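You operate a simulated robot arm through the tools that you are given. There is no shell and no other tool. Be economical: measure what you need, move in short steps, check, and stop when the job is done.

You are at the controls of a simulated robot arm. One attempt, no reset.

Task
Drip three drops into the sensor's well and screw on the yellow sensor cap.
Fine: stand the dropper back in the white holder first; the display must show READY.
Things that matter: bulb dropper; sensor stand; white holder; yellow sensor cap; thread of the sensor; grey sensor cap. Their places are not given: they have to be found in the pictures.

It is judged by the outcome, as a careful person would: the job done as asked, and still so three seconds after it is handed in. It fails if anything else is knocked over, pushed out of place, dropped, spilled or broken. Lids that push on must go on centred and level and be pressed home; caps that screw on are set level and turned clockwise until they are tight.

Robot
A 6-joint arm with a two-finger parallel gripper, fixed in place. Base frame: the origin is at the foot of the arm, x ahead of it, y to its left, z up; the work surface is at about z = 0. Lengths are in m, angles in rad, forces in N, time in s.
With the tool pointing down near the work surface it reaches from about 0.12 to 0.5 m from the base axis. Its first joint turns from -1.257 to 1.257 rad. Payload 0.65 kg.
The TCP is the grasp point between the finger pads, 0.025 m short of the fingertips. In the tool frame z runs along the fingers and y along their closing line. Largest opening 0.076 m; finger width 0.018, thickness 0.01; the body of the gripper, 0.036 by 0.078 m, starts 0.045 m behind the TCP.
Orientation is told as [roll, pitch, yaw] about the base's x, y, z axes, in that order, counted from this pose: with the fingers straight down and closing along the base's y, the tool's x points along the base's -x, its y along +y and its z along -z.

Tools
- The arm moves only by the tool jog_arm. Its argument "deltas" is a list that holds one entry, the list of rows, each a list of 6 numbers: the shift along the tool's x, y, z in mm, then the turn, a rotation vector about the tool's x, y, z in rad. In form: [[[dx, dy, dz, ax, ay, az], ...]]. A call has 1 to 10 rows; each row is the pose to reach, as a shift and turn from the pose commanded when the call began, along the tool's axes at that moment. "hand" is the gripper command, from -1 (fully open) to 1 (shut), values between in proportion, set as the call begins (left out, the last holds). Each row takes 0.2 s and may step no farther than 0.05 m and 0.15 rad from the row before; otherwise, or with a gripper value out of range, the whole call is refused. Where a pose cannot be reached the arm comes as near as it can. A force on the tool above 40 N (or 10 N above the force at the start of the call, whichever is more), or a blocked arm, ends the call early, and 0.2 s more pass. The fingers move at their own pace (about 0.108 m/s each) and stop on an object; they squeeze with about 40 N. The grip force told is the motor's: it shows also when the fingers shut on nothing. Time passes only in rows, and 0.2 s behind the last, so rows that repeat a pose let the fingers close. It gives the time, the measured TCP pose, the force on the tool (base axes), the opening and the grip force at its end, in the units of the frame above (readings bear some noise).
- Cameras (640 x 400 px; columns grow to the right, rows downward): "scene" is fixed at [0.0721, 0.2923, 0.4001]; the picture's right is [-0.54, -0.84, 0.00], its down [-0.51, 0.33, -0.80] and it looks along [0.67, -0.43, -0.61] (base axes); focal length 214 px, centre (320, 200). "wrist" rides on the gripper at [-0.028, 0, -0.045] in the tool frame; the picture's right is [0.00, -1.00, 0.00], its down [0.97, 0.00, -0.24] and it looks along [0.24, 0.00, 0.97] (tool axes); focal length 218 px, centre (320, 200).
- camera(camera): a new picture of that camera. The clock stands still meanwhile.
- point_at(camera, pixels): for up to 12 pixels [column, row] of the newest picture of that camera ("zoom" is the newest enlarged one), the place [x, y, z] in the base frame of the surface seen there, good to about 0.002 m. The clock stands still meanwhile.
- close_up(camera, box): a new picture of the part [left, top, right, bottom] of that camera's present view, enlarged. The clock stands still meanwhile.
- finish_job(): hands the job in; it is judged then, once.

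Keep the steps short. Do not move on a guess: measure, check each grasp and each placing, and mend mistakes. In all there are 80 turns and 38 pictures (those below and enlarged ones count). Leave the gripper open and the arm clear of the work at the hand-in unless told otherwise, and finish with a single line.

The tools are called after "Request:" by a JSON object that holds its "method" and its "body". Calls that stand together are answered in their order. jog_arm: Moves the arm, as the interface text tells. Its arguments: {"type":"object","properties":{"deltas":{"type":"array","items":{"type":"array","items":{"type":"array","items":{"type":"number"}}}},"hand":{"type":"number"}},"required":["deltas"]} The other tools are called the same way: camera (camera) takes a picture; point_at (camera, pixels) gives the place of the surface under pixels of a picture; close_up (camera, box) takes an enlarged picture of a part of a camera's view; finish_job () hands the job in.

At the start:

```text
t: 0.0
eef_pos: [0.2813, 0.1313, 0.3026]
ee_rot: [-0.001, -0.002, 0.0]
contact_force: [0.3, 0.4, -0.4]
opening: 0.076
grip_force: 0.0
```

scene: 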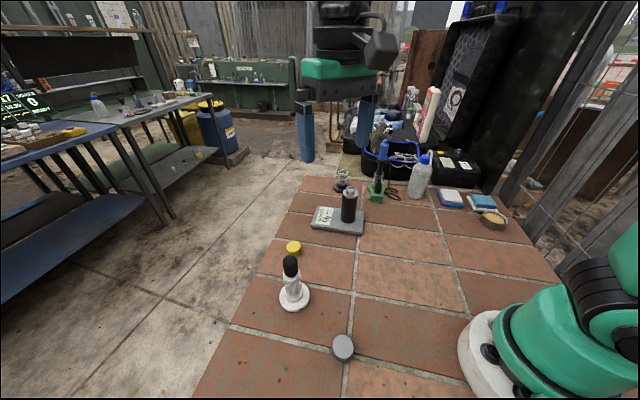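
wrist: 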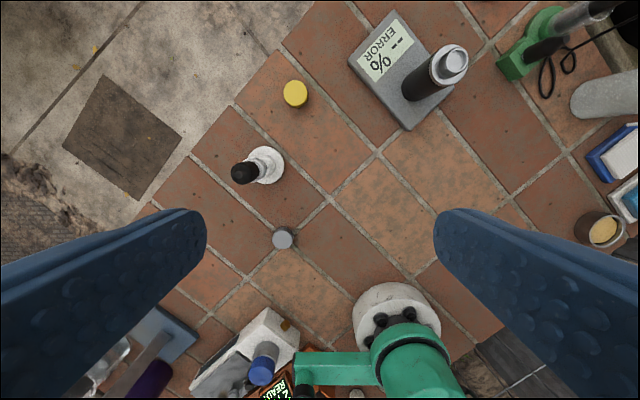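

I see the dropper standing in the white holder near scene (292,280), the yellow cap at (293,247), the grey cap at (343,348) and the sensor stand at (345,215). I'll enlarge both views to measure them.

Request:
{"method": "close_up", "body": {"camera": "scene", "box": [240, 170, 400, 370]}}

Request:
{"method": "close_up", "body": {"camera": "wrist", "box": [220, 0, 500, 270]}}

Request:
{"method": "point_at", "body": {"camera": "wrist", "pixels": [[295, 93], [283, 240], [455, 62], [435, 95], [400, 60], [268, 165], [244, 172], [279, 165], [360, 65], [408, 125], [452, 66], [330, 200]]}}

Request:
{"method": "point_at", "body": {"camera": "scene", "pixels": [[290, 261], [291, 272], [293, 285], [295, 297], [293, 244], [349, 190], [349, 195], [349, 210], [343, 343], [327, 215], [300, 300], [292, 252]]}}

```text
2.00 times, centred on (320, 270) of scene
```

zoom: 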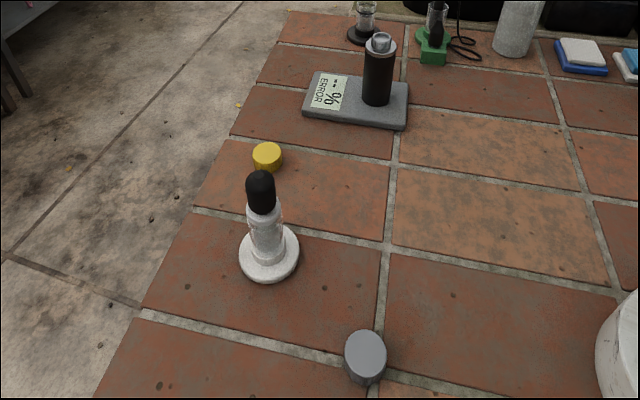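

```text
1.48 times, centred on (360, 135) of wrist
```

zoom: 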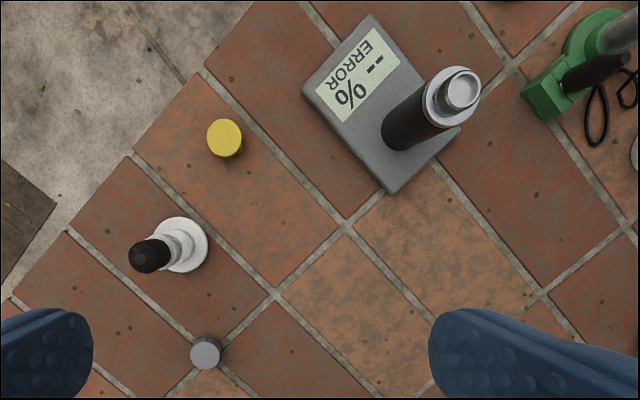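

```text
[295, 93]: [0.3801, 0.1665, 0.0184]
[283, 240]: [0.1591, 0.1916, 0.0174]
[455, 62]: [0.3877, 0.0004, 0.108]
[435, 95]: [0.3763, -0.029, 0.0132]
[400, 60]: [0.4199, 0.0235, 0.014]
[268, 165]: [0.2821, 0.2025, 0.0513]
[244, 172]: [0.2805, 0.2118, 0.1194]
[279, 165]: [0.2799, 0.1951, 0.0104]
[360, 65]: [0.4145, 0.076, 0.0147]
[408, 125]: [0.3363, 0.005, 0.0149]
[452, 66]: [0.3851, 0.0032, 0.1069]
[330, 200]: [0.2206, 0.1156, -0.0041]
```

```text
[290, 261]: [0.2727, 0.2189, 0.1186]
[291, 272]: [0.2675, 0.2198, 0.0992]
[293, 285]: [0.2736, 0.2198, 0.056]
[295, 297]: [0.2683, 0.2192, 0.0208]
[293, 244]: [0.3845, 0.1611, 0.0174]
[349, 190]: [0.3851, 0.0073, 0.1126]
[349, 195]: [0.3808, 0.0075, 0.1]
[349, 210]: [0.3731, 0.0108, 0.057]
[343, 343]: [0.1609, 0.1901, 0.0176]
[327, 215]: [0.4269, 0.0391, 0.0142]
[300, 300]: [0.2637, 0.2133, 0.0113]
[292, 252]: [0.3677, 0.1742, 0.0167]
```

Next: a tighter look at the dropper and at the sensor, to find the exact axes and heights.

Request:
{"method": "close_up", "body": {"camera": "scene", "box": [260, 235, 340, 315]}}

Request:
{"method": "jog_arm", "body": {"deltas": [[[0, 20, 20, 0, 0, 0], [0, 40, 50, 0, 0, 0], [0, 60, 80, 0, 0, 0], [3, 80, 100, 0, 0, 0]]], "hand": -1}}

Request:
{"method": "camera", "body": {"camera": "wrist"}}

```text
5.00 times, centred on (300, 275) of scene
```

zoom: 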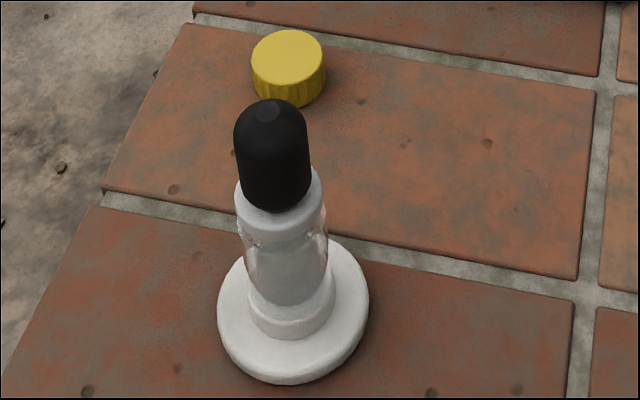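

```text
t: 1.0
eef_pos: [0.2792, 0.2113, 0.2029]
ee_rot: [0.002, -0.001, -0.001]
contact_force: [1.4, 0.3, -1.3]
opening: 0.0757
grip_force: 0.0
```

```text
32 pictures are left
```

wrist: 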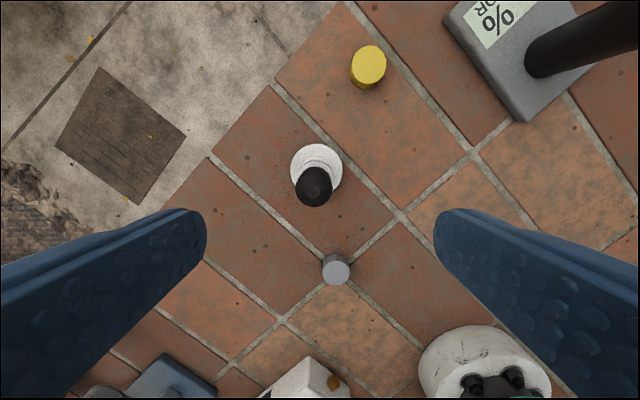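

The bulb is at wrist (314,187) with the holder around it. I'll measure the heights of the bulb, collar, glass and holder.

Request:
{"method": "point_at", "body": {"camera": "wrist", "pixels": [[314, 190], [298, 190], [331, 190], [315, 171], [315, 205], [294, 168], [341, 170], [316, 146], [312, 160], [368, 62], [354, 60], [386, 60]]}}

Request:
{"method": "point_at", "body": {"camera": "zoom", "pixels": [[270, 110], [270, 160], [275, 207], [282, 228], [290, 260], [295, 300], [293, 330], [297, 358], [246, 215], [322, 195], [245, 260], [325, 260]]}}

Request:
{"method": "close_up", "body": {"camera": "wrist", "box": [280, 130, 360, 210]}}

```text
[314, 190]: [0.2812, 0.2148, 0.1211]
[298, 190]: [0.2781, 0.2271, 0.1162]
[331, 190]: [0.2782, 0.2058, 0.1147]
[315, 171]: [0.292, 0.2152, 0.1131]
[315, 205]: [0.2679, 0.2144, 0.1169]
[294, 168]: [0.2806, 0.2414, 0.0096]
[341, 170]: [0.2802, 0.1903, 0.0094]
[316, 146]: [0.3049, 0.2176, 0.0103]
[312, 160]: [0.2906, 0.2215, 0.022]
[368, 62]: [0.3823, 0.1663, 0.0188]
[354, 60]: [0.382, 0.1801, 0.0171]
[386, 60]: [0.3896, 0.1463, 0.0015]
```

```text
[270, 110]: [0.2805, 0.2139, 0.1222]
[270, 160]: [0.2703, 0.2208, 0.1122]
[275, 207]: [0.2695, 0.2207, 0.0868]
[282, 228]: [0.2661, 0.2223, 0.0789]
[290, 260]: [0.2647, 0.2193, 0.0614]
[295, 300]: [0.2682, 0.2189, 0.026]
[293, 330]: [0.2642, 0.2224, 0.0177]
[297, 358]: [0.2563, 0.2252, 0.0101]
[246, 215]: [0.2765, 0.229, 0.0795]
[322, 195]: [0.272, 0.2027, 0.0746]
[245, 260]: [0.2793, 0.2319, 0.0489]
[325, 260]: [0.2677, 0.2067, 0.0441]
```

```text
5.00 times, centred on (320, 170) of wrist
```

zoom: 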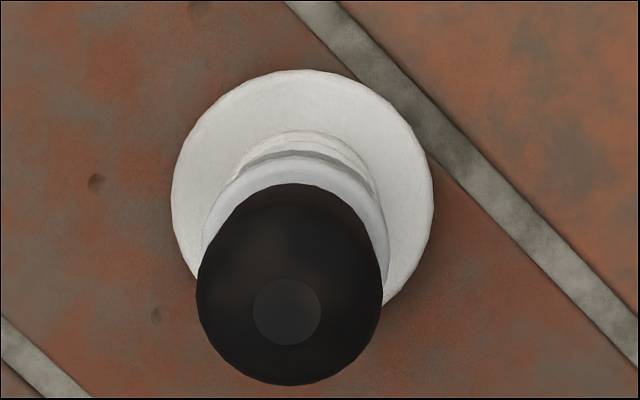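

The bulb's axis is at about (0.280, 0.215) and it runs from z 0.086 to 0.122, about 24 mm wide, with a wider white collar below it. I'll go down around it with the gripper open and the fingertips stopping just above the collar.

Request:
{"method": "jog_arm", "body": {"deltas": [[[-0.8, 3.9, 25, 0, 0, 0], [-0.8, 3.9, 50, 0, 0, 0], [-0.8, 3.9, 75, 0, 0, 0], [-0.8, 3.9, 88, 0, 0, 0], [-0.8, 3.9, 88, 0, 0, 0]]], "hand": -0.3}}

Request:
{"method": "close_up", "body": {"camera": "scene", "box": [240, 200, 360, 320]}}

```text
t: 2.2
eef_pos: [0.2778, 0.2148, 0.1134]
ee_rot: [-0.001, -0.001, -0.001]
contact_force: [0.0, -0.7, 0.2]
opening: 0.0495
grip_force: 0.0
```

```text
3.33 times, centred on (300, 260) of scene
```

zoom: 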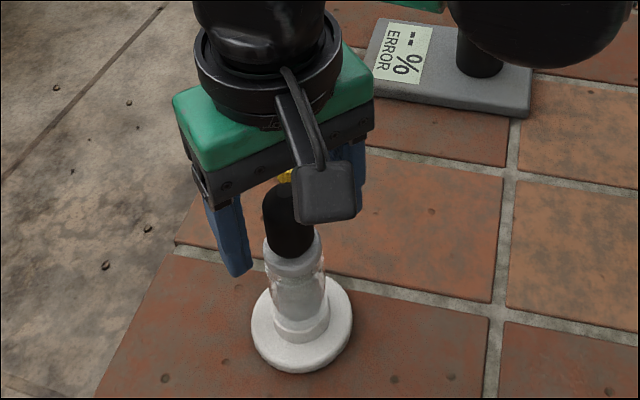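

The fingers straddle the bulb. I'll close by degrees to feel where the pads touch.

Request:
{"method": "jog_arm", "body": {"deltas": [[[-2, 0.4, 0, 0, 0, 0], [-2, 0.4, 0, 0, 0, 0], [-2, 0.4, 0, 0, 0, 0]]], "hand": 0.36}}

Request:
{"method": "jog_arm", "body": {"deltas": [[[0, 0, 0, 0, 0, 0], [0, 0, 0, 0, 0, 0]]], "hand": 0.42}}

```text
t: 3.0
eef_pos: [0.2798, 0.216, 0.1135]
ee_rot: [0.001, -0.002, 0.0]
contact_force: [0.4, 0.1, -0.7]
opening: 0.0245
grip_force: 0.0
```

```text
t: 3.6
eef_pos: [0.2808, 0.215, 0.1137]
ee_rot: [0.0, -0.001, 0.001]
contact_force: [-0.2, -0.4, 0.0]
opening: 0.0228
grip_force: 0.6
```

Contact is at about 0.023. A little firmer now, then a small test lift.

Request:
{"method": "jog_arm", "body": {"deltas": [[[0, 0, 0, 0, 0, 0], [0, 0, 0, 0, 0, 0]]], "hand": 0.47}}

Request:
{"method": "jog_arm", "body": {"deltas": [[[0, 0, -5, 0, 0, 0], [0, 0, -10, 0, 0, 0], [0, 0, -10, 0, 0, 0]]]}}

Request:
{"method": "close_up", "body": {"camera": "scene", "box": [240, 200, 360, 320]}}

```text
t: 4.2
eef_pos: [0.2805, 0.2172, 0.1139]
ee_rot: [-0.001, -0.001, 0.0]
contact_force: [0.3, 0.5, -0.8]
opening: 0.0219
grip_force: 38.8
```

```text
t: 5.0
eef_pos: [0.2814, 0.2158, 0.1241]
ee_rot: [0.0, -0.003, -0.001]
contact_force: [0.1, 0.3, 0.7]
opening: 0.0221
grip_force: 38.5
```

```text
3.33 times, centred on (300, 260) of scene
```

zoom: 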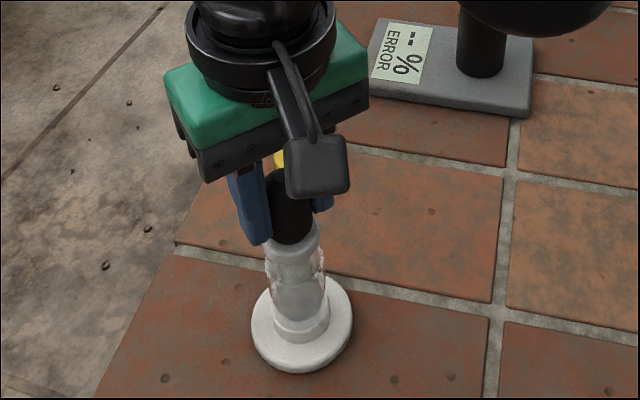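

The dropper rises with the hand. I'll ease the squeeze a little while its tip is still in the holder, and see what force that leaves.

Request:
{"method": "jog_arm", "body": {"deltas": [[[0, 0, 0, 0, 0, 0], [0, 0, 0, 0, 0, 0]]], "hand": 0.435}}

Request:
{"method": "jog_arm", "body": {"deltas": [[[0, 0, -10, 0, 0, 0], [0, 0, -20, 0, 0, 0], [0, 0, -30, 0, 0, 0], [0, 0, -30, 0, 0, 0]]]}}

Request:
{"method": "close_up", "body": {"camera": "scene", "box": [240, 200, 360, 320]}}

```text
t: 5.6
eef_pos: [0.2814, 0.2167, 0.1235]
ee_rot: [0.001, -0.003, -0.001]
contact_force: [-0.2, 0.2, -0.2]
opening: 0.0226
grip_force: 12.8
```

```text
t: 6.6
eef_pos: [0.281, 0.217, 0.1543]
ee_rot: [0.001, -0.001, 0.001]
contact_force: [0.8, -0.7, 0.3]
opening: 0.0226
grip_force: 13.2
```

```text
3.33 times, centred on (300, 260) of scene
```

zoom: 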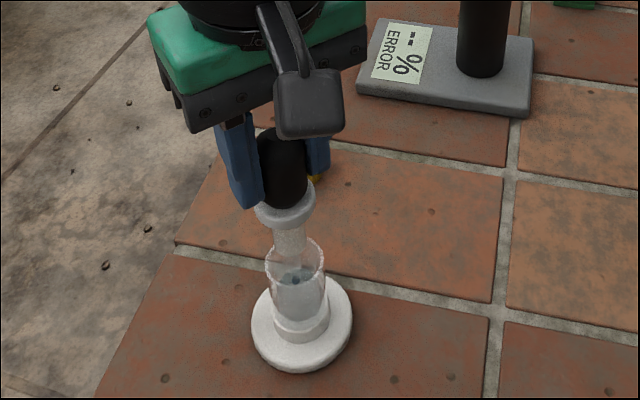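

The holder is a glass tube; the collar sat on its rim (about z 0.075). The hold is about 13 N. I'll lift straight up until the tip is clear.

Request:
{"method": "jog_arm", "body": {"deltas": [[[0, 0, -20, 0, 0, 0], [0, 0, -40, 0, 0, 0], [0, 0, -60, 0, 0, 0], [0, 0, -80, 0, 0, 0], [0, 0, -80, 0, 0, 0]]]}}

Request:
{"method": "camera", "body": {"camera": "scene"}}

Request:
{"method": "close_up", "body": {"camera": "scene", "box": [220, 160, 360, 320]}}

```text
t: 7.8
eef_pos: [0.28, 0.2171, 0.2336]
ee_rot: [0.0, -0.003, 0.0]
contact_force: [-0.1, -0.4, 0.0]
opening: 0.0227
grip_force: 13.1
```

```text
27 pictures are left
```

scene: 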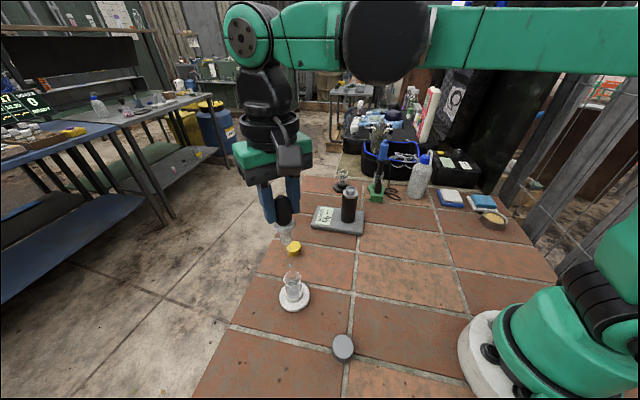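

```text
2.50 times, centred on (290, 240) of scene
```

zoom: 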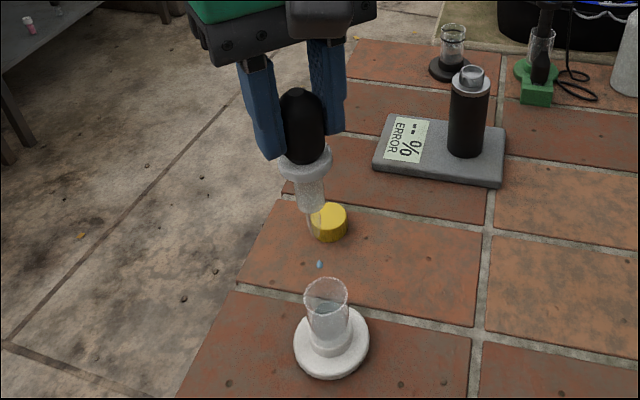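

A blue drop is visible at zoom (320,264), below the tip. I need to know if it falls or hangs, so I measure it and ease the grip right where I am, above the holder.

Request:
{"method": "point_at", "body": {"camera": "zoom", "pixels": [[320, 264], [310, 205], [314, 228], [315, 236], [303, 90], [330, 312], [325, 282], [304, 165]]}}

Request:
{"method": "jog_arm", "body": {"deltas": [[[0, 0, 0, 0, 0, 0]]], "hand": 0.425}}

Request:
{"method": "close_up", "body": {"camera": "scene", "box": [220, 160, 360, 320]}}

```text
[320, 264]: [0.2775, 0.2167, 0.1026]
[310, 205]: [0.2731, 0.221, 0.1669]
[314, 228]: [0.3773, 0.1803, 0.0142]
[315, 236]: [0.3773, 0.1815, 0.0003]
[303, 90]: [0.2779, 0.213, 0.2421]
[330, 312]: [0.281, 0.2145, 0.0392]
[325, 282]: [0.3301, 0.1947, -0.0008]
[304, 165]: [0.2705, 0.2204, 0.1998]
```

```text
t: 8.2
eef_pos: [0.2811, 0.2162, 0.2335]
ee_rot: [0.0, -0.002, 0.0]
contact_force: [-0.4, -0.8, -0.6]
opening: 0.0226
grip_force: 0.5
```

```text
2.50 times, centred on (290, 240) of scene
```

zoom: 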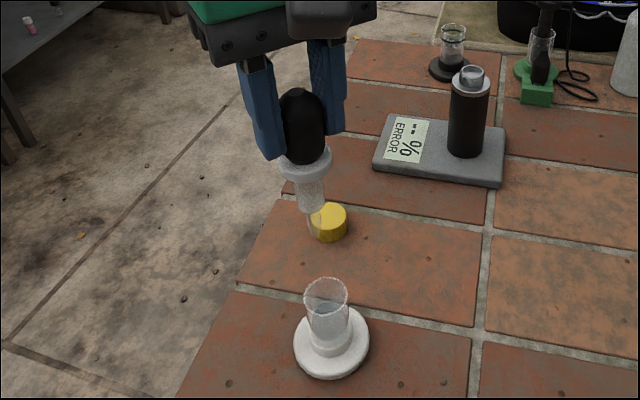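

The drop did fall, into the holder tube, so the bulb drips while squeezed at about 13 N. It's now at 0.5 N and still held. I'll wait here above the holder to see that the drip has stopped and that it doesn't slip.

Request:
{"method": "jog_arm", "body": {"deltas": [[[0, 0, 0, 0, 0, 0], [0, 0, 0, 0, 0, 0], [0, 0, 0, 0, 0, 0], [0, 0, 0, 0, 0, 0], [0, 0, 0, 0, 0, 0], [0, 0, 0, 0, 0, 0]]]}}

Request:
{"method": "close_up", "body": {"camera": "scene", "box": [250, 180, 330, 310]}}

```text
t: 9.6
eef_pos: [0.2801, 0.2167, 0.2335]
ee_rot: [0.002, -0.003, 0.001]
contact_force: [0.5, 1.1, -0.3]
opening: 0.0228
grip_force: 0.7
```

```text
3.08 times, centred on (290, 245) of scene
```

zoom: 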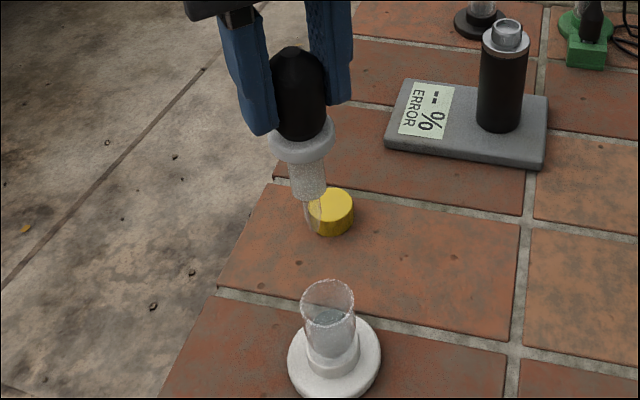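

It's steady, with no drop hanging or falling. Next I'll measure the sensor's top and well in this view (zoom around (506,38)).

Request:
{"method": "close_up", "body": {"camera": "scene", "box": [330, 175, 370, 225]}}

```text
8.00 times, centred on (350, 200) of scene
```

zoom: 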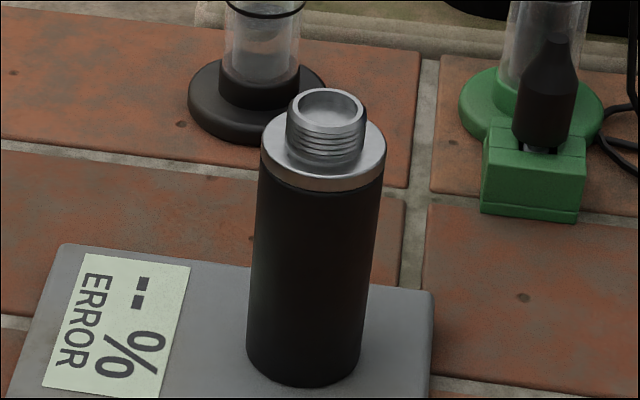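

Request:
{"method": "point_at", "body": {"camera": "zoom", "pixels": [[326, 110], [326, 91], [290, 118], [366, 118], [326, 127], [326, 145], [270, 150], [378, 150], [326, 185], [335, 105], [262, 240], [378, 240]]}}

```text
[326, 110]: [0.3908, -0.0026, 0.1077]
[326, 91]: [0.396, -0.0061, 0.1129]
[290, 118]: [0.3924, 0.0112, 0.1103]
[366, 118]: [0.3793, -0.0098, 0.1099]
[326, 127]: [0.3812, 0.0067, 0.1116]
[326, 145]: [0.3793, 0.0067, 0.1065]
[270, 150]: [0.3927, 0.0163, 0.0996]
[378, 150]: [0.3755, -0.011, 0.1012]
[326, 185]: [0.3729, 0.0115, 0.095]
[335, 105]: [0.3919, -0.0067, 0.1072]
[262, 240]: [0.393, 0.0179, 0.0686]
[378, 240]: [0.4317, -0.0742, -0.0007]
```

The well's rim is centred at about (0.3875, 0.0005) with its top at z 0.112. The tip hangs about 0.103 under the TCP. I'll carry it over slowly, a bit raised, in two parts.

Request:
{"method": "jog_arm", "body": {"deltas": [[[0, 0, -8, 0, 0, 0], [-3, -6, -14, 0, 0, 0], [-10, -20, -16, 0, 0, 0], [-18, -36, -16, 0, 0, 0], [-26, -53, -16, 0, 0, 0], [-34, -70, -16, 0, 0, 0], [-42, -85, -16, 0, 0, 0], [-48, -97, -16, 0, 0, 0], [-51, -104, -16, 0, 0, 0]]]}}

Request:
{"method": "close_up", "body": {"camera": "scene", "box": [260, 120, 380, 260]}}

```text
t: 11.6
eef_pos: [0.3318, 0.1137, 0.2511]
ee_rot: [0.001, -0.002, 0.0]
contact_force: [0.2, 0.2, -0.4]
opening: 0.0227
grip_force: 5.9
```

```text
2.86 times, centred on (320, 190) of scene
```

zoom: 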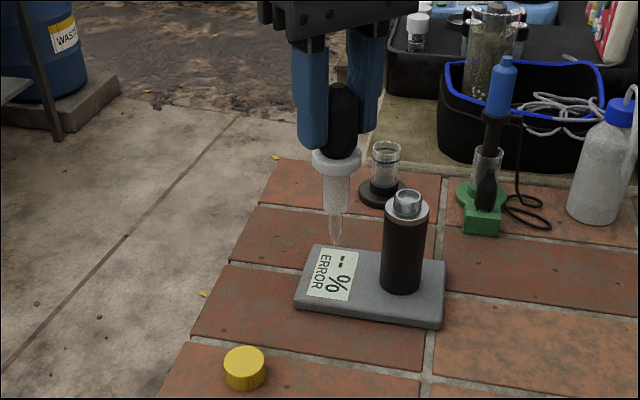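

It's secure (grip 5.9 N) and no drop is visible at the tip, zoom (337,247). I'll finish the carry to above the well.

Request:
{"method": "jog_arm", "body": {"deltas": [[[-5, -10, 0, 0, 0, 0], [-13, -26, 0, 0, 0, 0], [-22, -45, 0, 0, 0, 0], [-32, -65, 0, 0, 0, 0], [-42, -85, 0, 0, 0, 0], [-50, -102, 0, 0, 0, 0], [-55.5, -113, 0, 0, 0, 0], [-55.5, -113, 8, 0, 0, 0], [-55.5, -113, 17, 0, 0, 0]]]}}

Request:
{"method": "close_up", "body": {"camera": "scene", "box": [310, 130, 390, 230]}}

```text
t: 13.6
eef_pos: [0.3868, 0.0002, 0.2337]
ee_rot: [0.001, -0.002, 0.0]
contact_force: [-0.2, 0.4, -0.1]
opening: 0.0231
grip_force: 12.3
```

```text
4.00 times, centred on (350, 180) of scene
```

zoom: 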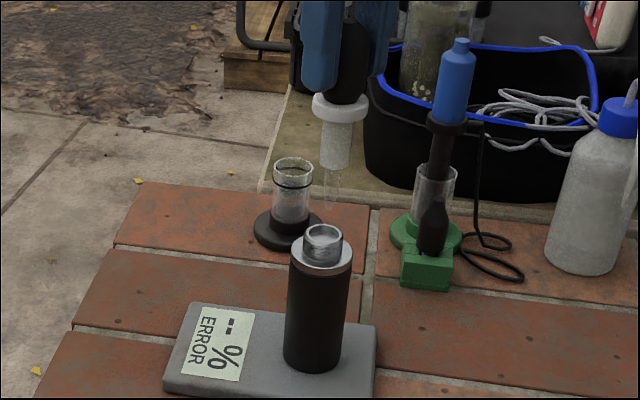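

The grip reads 12 N, so it may drip soon. In the picture the tip, zoom (333,200), looks a few mm right of the well, (322,232). The clock stands still, so I measure both.

Request:
{"method": "point_at", "body": {"camera": "zoom", "pixels": [[333, 180], [333, 190], [337, 130], [337, 150], [322, 145], [350, 145], [314, 105], [366, 105], [322, 224], [322, 240], [306, 233], [342, 236]]}}

```text
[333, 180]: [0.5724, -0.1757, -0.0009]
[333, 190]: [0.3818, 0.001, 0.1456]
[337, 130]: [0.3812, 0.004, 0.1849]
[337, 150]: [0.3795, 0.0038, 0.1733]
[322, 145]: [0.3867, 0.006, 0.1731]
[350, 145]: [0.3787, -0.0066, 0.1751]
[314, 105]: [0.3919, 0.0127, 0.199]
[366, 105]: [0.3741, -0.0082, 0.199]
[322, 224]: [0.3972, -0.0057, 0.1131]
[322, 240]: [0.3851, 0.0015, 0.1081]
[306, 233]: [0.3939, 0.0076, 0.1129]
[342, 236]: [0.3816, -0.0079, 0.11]
```

The dropper axis is at about (0.383, 0.001) and the well centre at (0.388, 0.000). I'll shift 4.5 mm in +x and come down 10 mm, easing the squeeze slightly.

Request:
{"method": "jog_arm", "body": {"deltas": [[[-4.5, -0.5, 10, 0, 0, 0]]], "hand": 0.415}}

Request:
{"method": "close_up", "body": {"camera": "scene", "box": [320, 150, 380, 220]}}

```text
t: 14.0
eef_pos: [0.3928, -0.0006, 0.2237]
ee_rot: [0.001, -0.001, -0.001]
contact_force: [-0.2, 0.3, -0.5]
opening: 0.0232
grip_force: 0.3
```

```text
5.71 times, centred on (350, 185) of scene
```

zoom: 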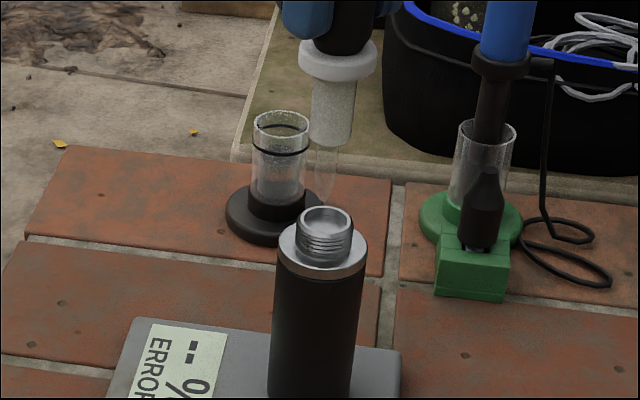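

The columns now match (tip (325,205), rim centre (325,222)). I'll check depth too.

Request:
{"method": "point_at", "body": {"camera": "zoom", "pixels": [[310, 120], [353, 120], [301, 62], [376, 62], [331, 130], [325, 185], [325, 195], [302, 225], [352, 225], [325, 212], [325, 207], [325, 232]]}}

```text
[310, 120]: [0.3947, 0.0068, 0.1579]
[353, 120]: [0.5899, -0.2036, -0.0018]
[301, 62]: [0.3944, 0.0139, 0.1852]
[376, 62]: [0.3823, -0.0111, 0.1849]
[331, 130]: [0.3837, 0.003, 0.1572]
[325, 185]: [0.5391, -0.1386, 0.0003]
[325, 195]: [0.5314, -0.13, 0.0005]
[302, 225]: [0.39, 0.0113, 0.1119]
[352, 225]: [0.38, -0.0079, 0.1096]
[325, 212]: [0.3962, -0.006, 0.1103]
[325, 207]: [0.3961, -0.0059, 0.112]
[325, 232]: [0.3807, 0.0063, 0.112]
```

Aligned within about 1 mm. Now a gentle squeeze with the tip over the well, watching tip and well.

Request:
{"method": "jog_arm", "body": {"deltas": [[[0, 0, 0, 0, 0, 0]]], "hand": 0.44}}

Request:
{"method": "close_up", "body": {"camera": "scene", "box": [330, 165, 370, 215]}}

```text
t: 14.4
eef_pos: [0.392, 0.0009, 0.225]
ee_rot: [-0.001, -0.002, 0.001]
contact_force: [-0.1, -0.7, 0.4]
opening: 0.0224
grip_force: 12.8
```

```text
8.00 times, centred on (350, 190) of scene
```

zoom: 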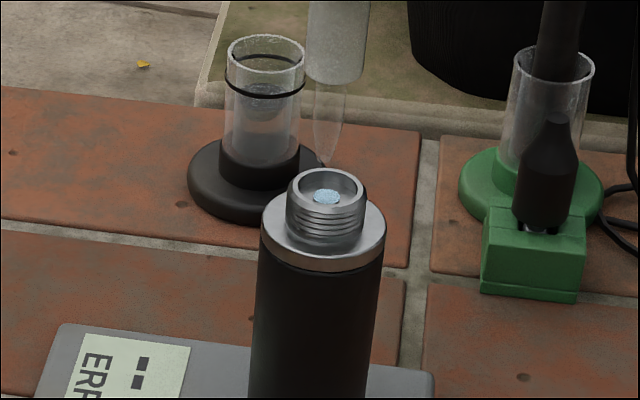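

There's one blue drop in the well at zoom (326,196). I'll ease off straight away and check that nothing more has fallen.

Request:
{"method": "jog_arm", "body": {"deltas": [[[0, 0, 0, 0, 0, 0]]], "hand": 0.415}}

Request:
{"method": "close_up", "body": {"camera": "scene", "box": [330, 165, 370, 215]}}

```text
t: 14.8
eef_pos: [0.3924, -0.0018, 0.2241]
ee_rot: [0.0, -0.001, 0.0]
contact_force: [-0.4, 0.5, 0.3]
opening: 0.0231
grip_force: 0.4
```

```text
8.00 times, centred on (350, 190) of scene
```

zoom: 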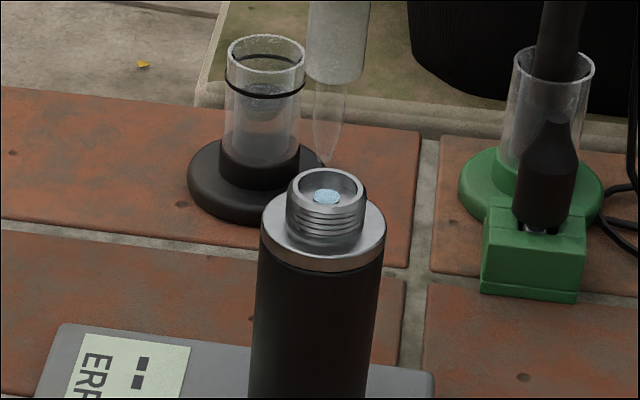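

The pool is unchanged, so one squeeze gave one drop. Second squeeze, then ease and look.

Request:
{"method": "jog_arm", "body": {"deltas": [[[0, 0, 0, 0, 0, 0]]], "hand": 0.44}}

Request:
{"method": "jog_arm", "body": {"deltas": [[[0, 0, 0, 0, 0, 0]]], "hand": 0.415}}

Request:
{"method": "close_up", "body": {"camera": "scene", "box": [330, 165, 370, 215]}}

```text
t: 15.2
eef_pos: [0.3917, -0.0008, 0.2241]
ee_rot: [-0.001, -0.001, 0.001]
contact_force: [0.1, -0.1, 0.2]
opening: 0.0226
grip_force: 12.9
```

```text
t: 15.6
eef_pos: [0.3921, -0.0009, 0.2244]
ee_rot: [0.001, -0.001, -0.002]
contact_force: [0.5, -0.5, -0.3]
opening: 0.0232
grip_force: 0.6
```

```text
8.00 times, centred on (350, 190) of scene
```

zoom: 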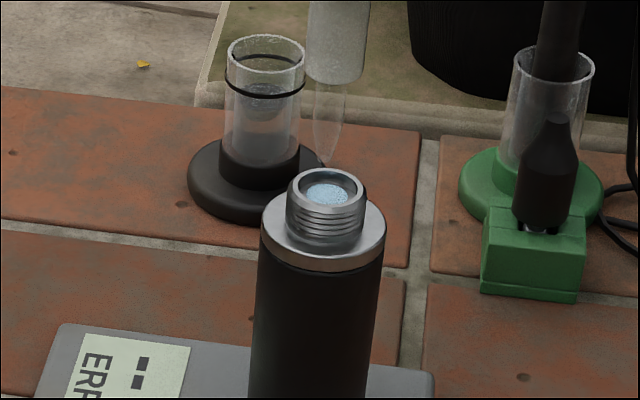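

The pool has grown. I'll enlarge it more to judge whether it is two drops.

Request:
{"method": "close_up", "body": {"camera": "scene", "box": [342, 180, 360, 198]}}

```text
16.00 times, centred on (351, 189) of scene
```

zoom: 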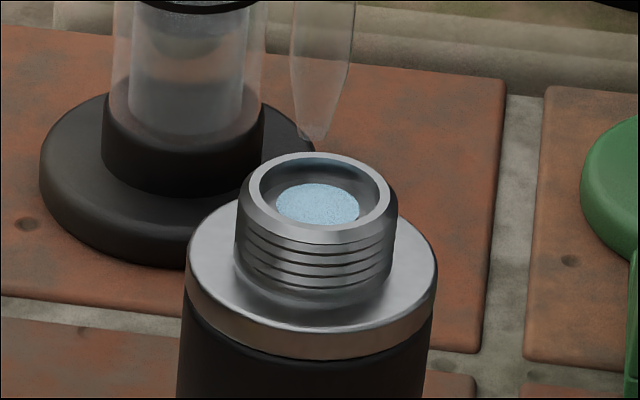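

The pool is 83 px wide here (about 26 px at 8x after drop one, now about 41), which fits two drops from two equal pulses. Third and last squeeze, then ease.

Request:
{"method": "jog_arm", "body": {"deltas": [[[0, 0, 0, 0, 0, 0]]], "hand": 0.44}}

Request:
{"method": "jog_arm", "body": {"deltas": [[[0, 0, 0, 0, 0, 0]]], "hand": 0.415}}

Request:
{"method": "close_up", "body": {"camera": "scene", "box": [342, 180, 360, 198]}}

```text
t: 16.0
eef_pos: [0.3928, -0.0005, 0.2243]
ee_rot: [0.0, -0.003, 0.001]
contact_force: [-0.3, 0.5, 0.0]
opening: 0.0225
grip_force: 13.3
```

```text
t: 16.4
eef_pos: [0.3927, -0.0004, 0.2243]
ee_rot: [0.0, -0.001, 0.0]
contact_force: [-0.9, 0.4, 0.1]
opening: 0.023
grip_force: 0.4
```

```text
16.00 times, centred on (351, 189) of scene
```

zoom: 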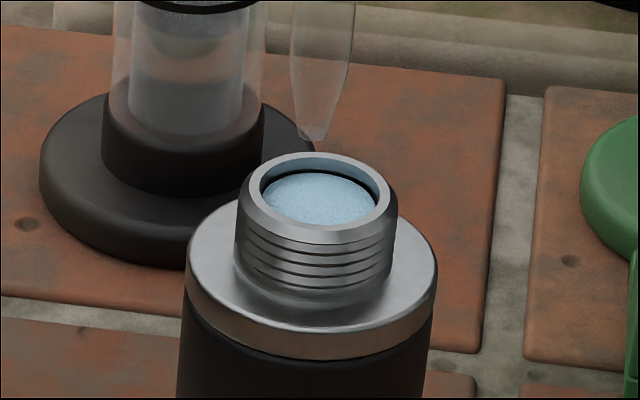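

The widths grow evenly (52, 83, 114 px), so there are three drops in the well. Now I carry the dropper back gently with the light hold: up first, then sideways in small steps.

Request:
{"method": "jog_arm", "body": {"deltas": [[[0, 0, -5, 0, 0, 0], [0, 0, -14, 0, 0, 0], [0, 0, -24, 0, 0, 0], [3, 6, -28, 0, 0, 0], [9, 17, -28, 0, 0, 0], [17, 33, -28, 0, 0, 0], [26, 50, -28, 0, 0, 0], [35, 68, -28, 0, 0, 0], [44, 85, -28, 0, 0, 0], [51, 98, -28, 0, 0, 0]]]}}

```text
t: 18.6
eef_pos: [0.341, 0.0969, 0.2528]
ee_rot: [-0.001, -0.001, -0.002]
contact_force: [-0.3, -0.1, 0.1]
opening: 0.0231
grip_force: 0.3
```

Still held at 0.0231. Second half, to above the holder.

Request:
{"method": "jog_arm", "body": {"deltas": [[[5, 9, 0, 0, 0, 0], [13, 25, 0, 0, 0, 0], [22, 43, 0, 0, 0, 0], [32, 62, 0, 0, 0, 0], [41, 81, 0, 0, 0, 0], [50, 98, 0, 0, 0, 0], [57, 111, 0, 0, 0, 0], [60.3, 119, 0, 0, 0, 0], [60.3, 119, 0, 0, 0, 0]]]}}

Request:
{"method": "close_up", "body": {"camera": "scene", "box": [250, 180, 330, 310]}}

```text
t: 20.6
eef_pos: [0.2797, 0.2153, 0.2514]
ee_rot: [0.001, -0.002, -0.002]
contact_force: [0.0, -0.1, -0.2]
opening: 0.023
grip_force: 0.8
```

```text
3.08 times, centred on (290, 245) of scene
```

zoom: 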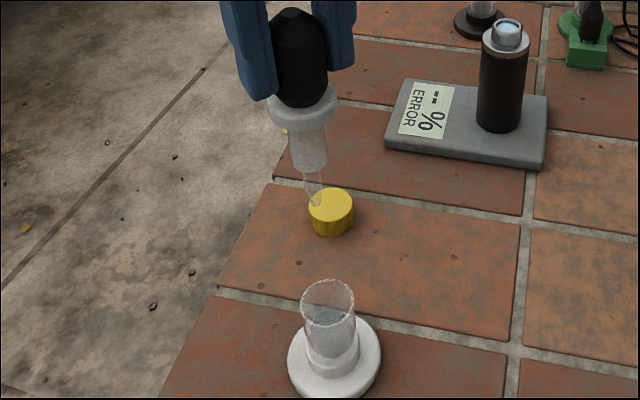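

The axis lines up with the tube (tip (316,205), tube mouth (327,293)). I'll lower straight down, ending a few mm above the seat.

Request:
{"method": "jog_arm", "body": {"deltas": [[[-0.8, 0.3, 10, 0, 0, 0], [-0.8, 0.3, 25, 0, 0, 0], [-0.8, 0.3, 42, 0, 0, 0], [-0.8, 0.3, 60, 0, 0, 0], [-0.8, 0.3, 78, 0, 0, 0], [-0.8, 0.3, 95, 0, 0, 0], [-0.8, 0.3, 110, 0, 0, 0], [-0.8, 0.3, 122, 0, 0, 0], [-0.8, 0.3, 130, 0, 0, 0]]]}}

Request:
{"method": "close_up", "body": {"camera": "scene", "box": [250, 220, 330, 310]}}

```text
t: 22.6
eef_pos: [0.281, 0.2163, 0.1198]
ee_rot: [0.001, -0.003, 0.0]
contact_force: [0.0, -0.1, -0.2]
opening: 0.0229
grip_force: 0.8
```

```text
4.44 times, centred on (290, 265) of scene
```

zoom: 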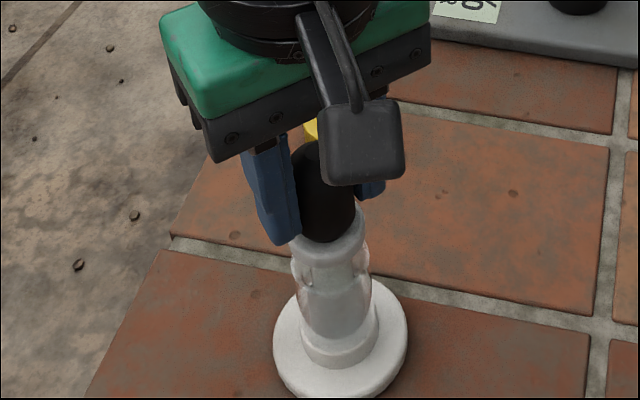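

The dropper is inside the tube, with the collar a few mm above the rim. I'll lower the last 6 mm in small steps.

Request:
{"method": "jog_arm", "body": {"deltas": [[[0, 0, 3, 0, 0, 0], [0, 0, 5, 0, 0, 0], [0, 0, 6, 0, 0, 0], [0, 0, 6, 0, 0, 0]]]}}

Request:
{"method": "jog_arm", "body": {"deltas": [[[0, 0, 0, 0, 0, 0], [0, 0, 0, 0, 0, 0]]], "hand": -0.2}}

Request:
{"method": "jog_arm", "body": {"deltas": [[[0, 0, -15, 0, 0, 0], [0, 0, -40, 0, 0, 0], [0, 0, -80, 0, 0, 0], [-20, -10, -110, 0, 0, 0], [-50, -30, -120, 0, 0, 0], [-80, -45, -120, 0, 0, 0], [-80, -45, -120, 0, 0, 0]]], "hand": -0.2}}

Request:
{"method": "camera", "body": {"camera": "wrist"}}

Request:
{"method": "close_up", "body": {"camera": "scene", "box": [250, 180, 370, 310]}}

```text
t: 23.6
eef_pos: [0.2818, 0.2154, 0.1142]
ee_rot: [0.001, -0.001, -0.001]
contact_force: [-0.6, 0.4, -0.5]
opening: 0.023
grip_force: 1.1
```

```text
t: 24.2
eef_pos: [0.2813, 0.2162, 0.116]
ee_rot: [0.001, -0.002, 0.001]
contact_force: [-0.4, 1.0, -0.1]
opening: 0.0456
grip_force: 0.1
```

```text
t: 25.8
eef_pos: [0.3597, 0.1695, 0.2359]
ee_rot: [-0.001, -0.002, 0.001]
contact_force: [-0.6, -0.6, -0.6]
opening: 0.0456
grip_force: 0.2
```

```text
12 pictures are left
```

wrist: 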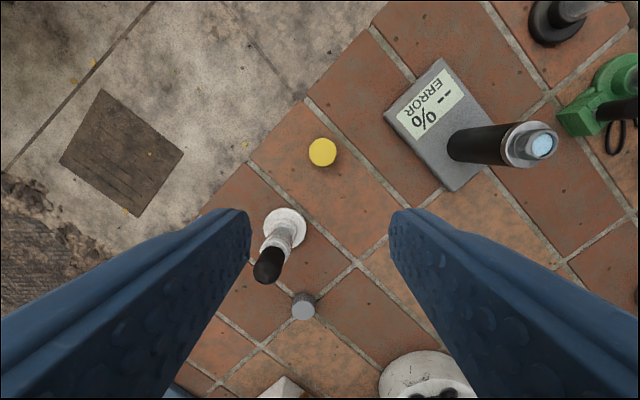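

```text
3.08 times, centred on (310, 245) of scene
```

zoom: 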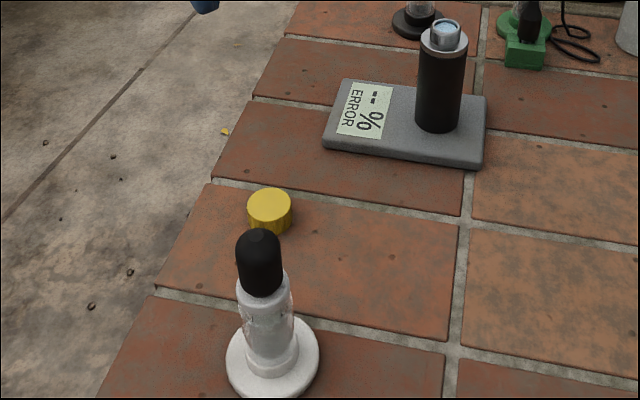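

The dropper stands back in the holder, upright. Now I measure the yellow cap, wrist (322,152), and the sensor rim, wrist (543,146).

Request:
{"method": "point_at", "body": {"camera": "wrist", "pixels": [[322, 152], [309, 152], [335, 152], [322, 139], [322, 164], [543, 146], [529, 146], [556, 145], [543, 132], [542, 159], [525, 165], [520, 140]]}}

Request:
{"method": "point_at", "body": {"camera": "zoom", "pixels": [[270, 189], [248, 206], [291, 208], [270, 205], [270, 225], [270, 231], [250, 222], [290, 222]]}}

```text
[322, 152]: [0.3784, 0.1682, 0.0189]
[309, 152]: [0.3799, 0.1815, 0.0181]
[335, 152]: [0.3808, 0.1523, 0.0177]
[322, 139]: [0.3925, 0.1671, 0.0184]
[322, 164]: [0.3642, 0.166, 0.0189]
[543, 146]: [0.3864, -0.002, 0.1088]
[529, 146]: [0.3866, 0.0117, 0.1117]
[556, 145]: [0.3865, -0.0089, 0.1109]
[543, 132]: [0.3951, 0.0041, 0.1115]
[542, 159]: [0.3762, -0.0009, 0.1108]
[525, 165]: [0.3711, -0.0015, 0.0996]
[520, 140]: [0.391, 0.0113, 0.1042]
```

```text
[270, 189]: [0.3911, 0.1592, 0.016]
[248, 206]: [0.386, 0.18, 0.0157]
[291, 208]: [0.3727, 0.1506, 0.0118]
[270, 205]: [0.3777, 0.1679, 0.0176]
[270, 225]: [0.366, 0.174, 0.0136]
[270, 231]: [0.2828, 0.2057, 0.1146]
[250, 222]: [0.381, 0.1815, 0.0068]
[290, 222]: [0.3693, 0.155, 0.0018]
```

The cap is centred at (0.379, 0.167), 29 mm wide and 18 mm tall. I'll move above it, turning the hand counter-clockwise (-1.35 rad) on the way, so there is turning room for screwing, and then check the centring. I also measure the neighbours behind the sensor.

Request:
{"method": "point_at", "body": {"camera": "wrist", "pixels": [[548, 22], [570, 10], [590, 100], [580, 120], [625, 112]]}}

Request:
{"method": "jog_arm", "body": {"deltas": [[[-5, -1, 15, 0, 0, -0.15], [-10, -2, 30, 0, 0, -0.3], [-15, -2.6, 50, 0, 0, -0.45], [-19.3, -2.6, 70, 0, 0, -0.6], [-19.3, -2.6, 90, 0, 0, -0.75], [-19.3, -2.6, 105, 0, 0, -0.9], [-19.3, -2.6, 120, 0, 0, -1.05], [-19.3, -2.6, 135, 0, 0, -1.2], [-19.3, -2.6, 145, 0, 0, -1.35], [-19.3, -2.6, 145, 0, 0, -1.35]]]}}

Request:
{"method": "camera", "body": {"camera": "wrist"}}

```text
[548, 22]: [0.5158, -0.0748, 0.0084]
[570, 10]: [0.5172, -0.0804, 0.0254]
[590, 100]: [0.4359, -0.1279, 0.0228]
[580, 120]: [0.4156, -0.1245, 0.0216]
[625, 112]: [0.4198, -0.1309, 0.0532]
```

```text
t: 28.0
eef_pos: [0.3802, 0.1683, 0.0908]
ee_rot: [-0.002, -0.001, 1.351]
contact_force: [0.1, -0.6, 0.1]
opening: 0.0454
grip_force: 0.0
```

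```text
10 pictures are left
```

wrist: 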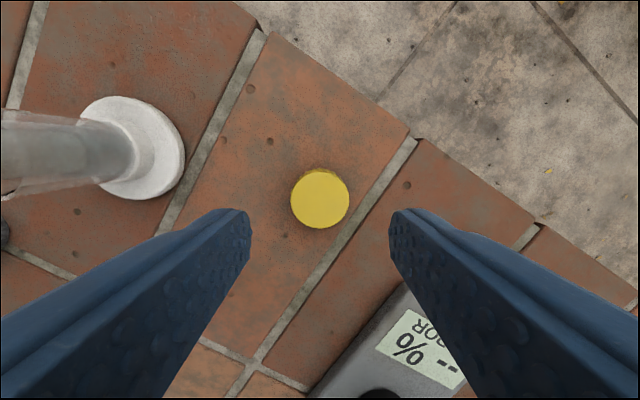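

The hand's yaw is +1.35, and the cap sits at column 320, midway between the fingers. I'll verify its centre from here.

Request:
{"method": "point_at", "body": {"camera": "wrist", "pixels": [[320, 200], [291, 200], [349, 200], [320, 172], [320, 229]]}}

```text
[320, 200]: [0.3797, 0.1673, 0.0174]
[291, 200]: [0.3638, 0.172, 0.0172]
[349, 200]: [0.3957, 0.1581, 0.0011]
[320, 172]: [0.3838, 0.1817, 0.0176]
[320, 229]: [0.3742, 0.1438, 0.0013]
```

The centre agrees within 1 mm. Go down to TCP z about 0.033 and close on the cap.

Request:
{"method": "jog_arm", "body": {"deltas": [[[0, 0.5, 20, 0, 0, 0], [0, 0.5, 40, 0, 0, 0], [0, 0.5, 52, 0, 0, 0], [0, 0.5, 58, 0, 0, 0], [0, 0.5, 58, 0, 0, 0]]]}}

Request:
{"method": "jog_arm", "body": {"deltas": [[[0, 0, 0, 0, 0, 0], [0, 0, 0, 0, 0, 0], [0, 0, 0, 0, 0, 0]]], "hand": 0.4}}

```text
t: 29.2
eef_pos: [0.3798, 0.1686, 0.0321]
ee_rot: [-0.003, -0.001, 1.35]
contact_force: [-0.5, 0.0, 0.7]
opening: 0.0455
grip_force: 0.1
```

```text
t: 30.0
eef_pos: [0.381, 0.1693, 0.0333]
ee_rot: [-0.002, 0.001, 1.352]
contact_force: [-0.7, 0.2, -0.2]
opening: 0.0326
grip_force: 39.3
```

Gripped: opening 0.0326, 39 N. I'll lift the cap to z about 0.17, then carry it over the sensor.

Request:
{"method": "jog_arm", "body": {"deltas": [[[0, 0, -15, 0, 0, 0], [0, 0, -45, 0, 0, 0], [0, 0, -80, 0, 0, 0], [0, 0, -115, 0, 0, 0], [0, 0, -137, 0, 0, 0], [0, 0, -137, 0, 0, 0]]]}}

Request:
{"method": "jog_arm", "body": {"deltas": [[[12, -3, 0, 0, 0, 0], [35, -9, 0, 0, 0, 0], [60, -15.7, 0, 0, 0, 0], [85, -22.2, 0, 0, 0, 0], [110, -28.7, 0, 0, 0, 0], [135, -35.3, 0, 0, 0, 0], [152, -40, 0, 0, 0, 0], [162.7, -42.5, 0, 0, 0, 0], [162.7, -42.5, 0, 0, 0, 0]]]}}

Request:
{"method": "close_up", "body": {"camera": "scene", "box": [320, 150, 380, 220]}}

```text
t: 31.4
eef_pos: [0.3796, 0.1698, 0.169]
ee_rot: [-0.001, 0.0, 1.351]
contact_force: [-0.7, 0.1, -0.4]
opening: 0.0321
grip_force: 39.9
```

```text
t: 33.4
eef_pos: [0.3844, 0.0008, 0.1692]
ee_rot: [-0.002, -0.001, 1.35]
contact_force: [-0.9, -0.5, -0.8]
opening: 0.0324
grip_force: 40.4
```

```text
5.71 times, centred on (350, 185) of scene
```

zoom: 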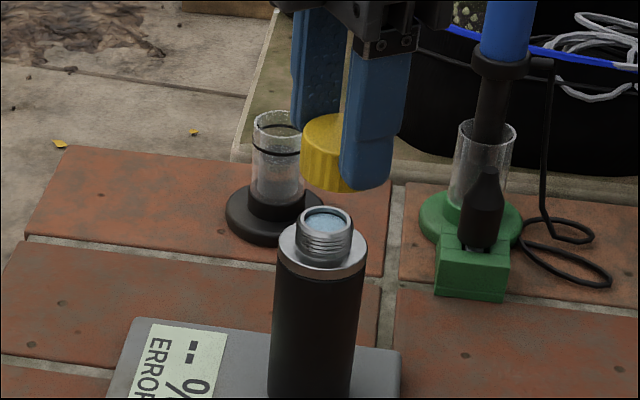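

I'll measure where the cap is relative to the sensor's thread: cap left edge, zoom (302,150), and the sensor rim.

Request:
{"method": "point_at", "body": {"camera": "zoom", "pixels": [[303, 140], [303, 165], [310, 150], [325, 150], [338, 150], [325, 125], [299, 222], [302, 238], [352, 225], [325, 232], [325, 207], [352, 240]]}}

```text
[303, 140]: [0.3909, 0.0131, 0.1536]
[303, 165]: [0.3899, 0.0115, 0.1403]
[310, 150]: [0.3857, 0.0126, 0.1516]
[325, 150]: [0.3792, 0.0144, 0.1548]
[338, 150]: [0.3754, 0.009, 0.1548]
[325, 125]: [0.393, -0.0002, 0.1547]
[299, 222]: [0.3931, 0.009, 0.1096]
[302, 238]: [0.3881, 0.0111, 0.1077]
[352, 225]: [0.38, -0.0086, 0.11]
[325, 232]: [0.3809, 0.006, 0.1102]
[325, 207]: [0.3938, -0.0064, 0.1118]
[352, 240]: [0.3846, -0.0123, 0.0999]
```

The cap sits roughly 3 mm off (toward the picture's right). I'll correct by (+2.5, +2.2) mm in base x,y, lower until the cap's rim is just above the thread, then check.

Request:
{"method": "jog_arm", "body": {"deltas": [[[-2.7, -2, 0, 0, 0, 0], [-2.7, -2, 8, 0, 0, 0], [-2.7, -2, 15, 0, 0, 0], [-2.7, -2, 15, 0, 0, 0]]]}}

Request:
{"method": "close_up", "body": {"camera": "scene", "box": [332, 170, 368, 206]}}

```text
t: 34.4
eef_pos: [0.3877, 0.0023, 0.1537]
ee_rot: [-0.002, 0.0, 1.348]
contact_force: [-0.1, 0.2, -0.6]
opening: 0.032
grip_force: 40.0
```

```text
11.11 times, centred on (350, 188) of scene
```

zoom: 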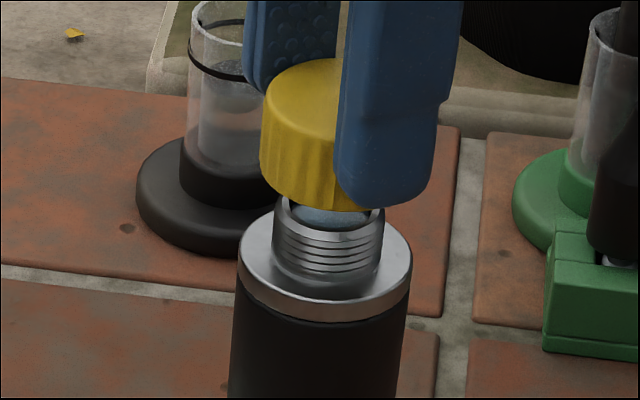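

The cap is just above the thread, but still looks about 2 mm right of it (cap centre about 339, thread centre 328). I'll measure fronts and sides once more.

Request:
{"method": "point_at", "body": {"camera": "zoom", "pixels": [[263, 150], [263, 170], [280, 165], [300, 170], [320, 170], [330, 170], [272, 225], [276, 250], [328, 232], [328, 250], [381, 225], [380, 250]]}}

```text
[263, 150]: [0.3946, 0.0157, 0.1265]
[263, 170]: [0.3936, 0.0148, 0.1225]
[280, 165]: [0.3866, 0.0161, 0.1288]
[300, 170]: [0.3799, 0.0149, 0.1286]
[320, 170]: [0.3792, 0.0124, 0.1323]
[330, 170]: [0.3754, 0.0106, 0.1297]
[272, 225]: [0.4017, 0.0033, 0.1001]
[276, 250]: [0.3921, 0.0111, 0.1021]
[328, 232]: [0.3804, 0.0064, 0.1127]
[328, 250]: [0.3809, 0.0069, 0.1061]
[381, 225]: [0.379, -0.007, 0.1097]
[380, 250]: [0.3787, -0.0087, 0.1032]
```

The measurements agree within about 1 mm, below what I can resolve. I'll shift 0.5 mm and lower in small steps, feeling for contact.

Request:
{"method": "jog_arm", "body": {"deltas": [[[-0.5, -0.3, 3, 0, 0, 0], [-0.5, -0.3, 5, 0, 0, 0], [-0.5, -0.3, 7, 0, 0, 0], [-0.5, -0.3, 8, 0, 0, 0], [-0.5, -0.3, 9, 0, 0, 0]]]}}

```text
t: 35.6
eef_pos: [0.3896, 0.0037, 0.1471]
ee_rot: [-0.001, 0.0, 1.349]
contact_force: [-0.3, -0.8, -0.3]
opening: 0.0324
grip_force: 40.0
```

No contact yet at z 0.147. Continue in 1 mm steps.

Request:
{"method": "jog_arm", "body": {"deltas": [[[0, 0, 1, 0, 0, 0], [0, 0, 2, 0, 0, 0], [0, 0, 3, 0, 0, 0]]]}}

Request:
{"method": "close_up", "body": {"camera": "scene", "box": [332, 170, 368, 206]}}

```text
t: 36.4
eef_pos: [0.389, 0.003, 0.1418]
ee_rot: [-0.001, -0.001, 1.348]
contact_force: [-0.3, 0.0, 0.2]
opening: 0.0324
grip_force: 40.4
```

```text
11.11 times, centred on (350, 188) of scene
```

zoom: 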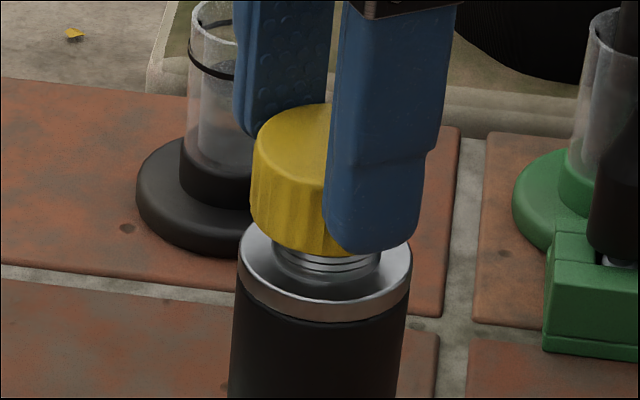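

The cap now surrounds the top of the thread, centred (cap edge 251 gives centre about 328, sensor 329). I'll continue down gently to first contact.

Request:
{"method": "jog_arm", "body": {"deltas": [[[0, 0, 1, 0, 0, 0], [0, 0, 2, 0, 0, 0], [0, 0, 2, 0, 0, 0]]]}}

```text
t: 37.2
eef_pos: [0.389, 0.0025, 0.1402]
ee_rot: [-0.002, 0.0, 1.348]
contact_force: [-0.6, -0.4, -0.8]
opening: 0.0322
grip_force: 39.8
```

Still no contact force. Two more mm, then a small turn to feel for the thread.

Request:
{"method": "jog_arm", "body": {"deltas": [[[0, 0, 1, 0, 0, 0], [0, 0, 2, 0, 0, 0], [0, 0, 2, 0, 0, 0]]]}}

Request:
{"method": "jog_arm", "body": {"deltas": [[[0, 0, 0, 0, 0, 0.15], [0, 0, 0, 0, 0, 0.3], [0, 0, 0.2, 0, 0, 0.45], [0, 0, 0.3, 0, 0, 0.6]]]}}

```text
t: 38.0
eef_pos: [0.3894, 0.0031, 0.1383]
ee_rot: [-0.002, -0.001, 1.349]
contact_force: [-0.4, 0.0, -0.6]
opening: 0.0325
grip_force: 40.1
```

```text
t: 39.0
eef_pos: [0.3894, 0.0033, 0.1386]
ee_rot: [-0.002, -0.002, 0.747]
contact_force: [0.2, 0.5, -0.1]
opening: 0.0324
grip_force: 40.2
```

No resistance yet, so the cap isn't on the thread start. Lower further in 1 mm steps.

Request:
{"method": "jog_arm", "body": {"deltas": [[[0, 0, 1, 0, 0, 0], [0, 0, 2, 0, 0, 0], [0, 0, 2, 0, 0, 0]]]}}

Request:
{"method": "jog_arm", "body": {"deltas": [[[0, 0, 0.5, 0, 0, 0], [0, 0, 1, 0, 0, 0], [0, 0, 1.5, 0, 0, 0]]]}}

```text
t: 39.6
eef_pos: [0.3909, 0.0014, 0.1383]
ee_rot: [-0.008, -0.003, 0.746]
contact_force: [1.2, 0.5, 11.3]
opening: 0.0323
grip_force: 40.0
stopped in row 2: the force on the tool passed its limit (the readings are from after the stop); the commanded pose is now the measured one
```

```text
t: 40.4
eef_pos: [0.3904, 0.0028, 0.1358]
ee_rot: [-0.006, -0.001, 0.747]
contact_force: [-1.2, -2.7, 37.5]
opening: 0.0324
grip_force: 39.9
```

Contact: 37 N, so the cap rests on the thread. I'll relax to a light press, then turn clockwise with a slight feed.

Request:
{"method": "jog_arm", "body": {"deltas": [[[0, 0, -1, 0, 0, 0], [0, 0, -1, 0, 0, 0]]]}}

Request:
{"method": "jog_arm", "body": {"deltas": [[[0, 0, 0, 0, 0, 0.15], [0, 0, 0, 0, 0, 0.3], [0, 0, 0.1, 0, 0, 0.45], [0, 0, 0.1, 0, 0, 0.6], [0, 0, 0.2, 0, 0, 0.75]]]}}

```text
t: 41.0
eef_pos: [0.3919, 0.0009, 0.1368]
ee_rot: [-0.006, -0.004, 0.746]
contact_force: [-0.8, 0.3, -0.1]
opening: 0.0322
grip_force: 40.4
```

```text
t: 42.2
eef_pos: [0.3908, 0.0019, 0.1357]
ee_rot: [-0.003, -0.007, -0.008]
contact_force: [2.3, -3.5, -0.9]
opening: 0.0322
grip_force: 40.4
```

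It went down a little while turning: the thread may be catching. Keep turning clockwise with a small feed.

Request:
{"method": "jog_arm", "body": {"deltas": [[[0, 0, 0.1, 0, 0, 0.15], [0, 0, 0.1, 0, 0, 0.3], [0, 0, 0.2, 0, 0, 0.45], [0, 0, 0.2, 0, 0, 0.6], [0, 0, 0.3, 0, 0, 0.75], [0, 0, 0.3, 0, 0, 0.9], [0, 0, 0.4, 0, 0, 1.05], [0, 0, 0.4, 0, 0, 1.2], [0, 0, 0.5, 0, 0, 1.35]]]}}

```text
t: 43.4
eef_pos: [0.3902, -0.0009, 0.1364]
ee_rot: [-0.004, -0.011, -0.775]
contact_force: [-1.0, -2.9, 0.9]
opening: 0.0326
grip_force: 40.2
stopped in row 6: the force on the tool passed its limit (the readings are from after the stop); the commanded pose is now the measured one
```

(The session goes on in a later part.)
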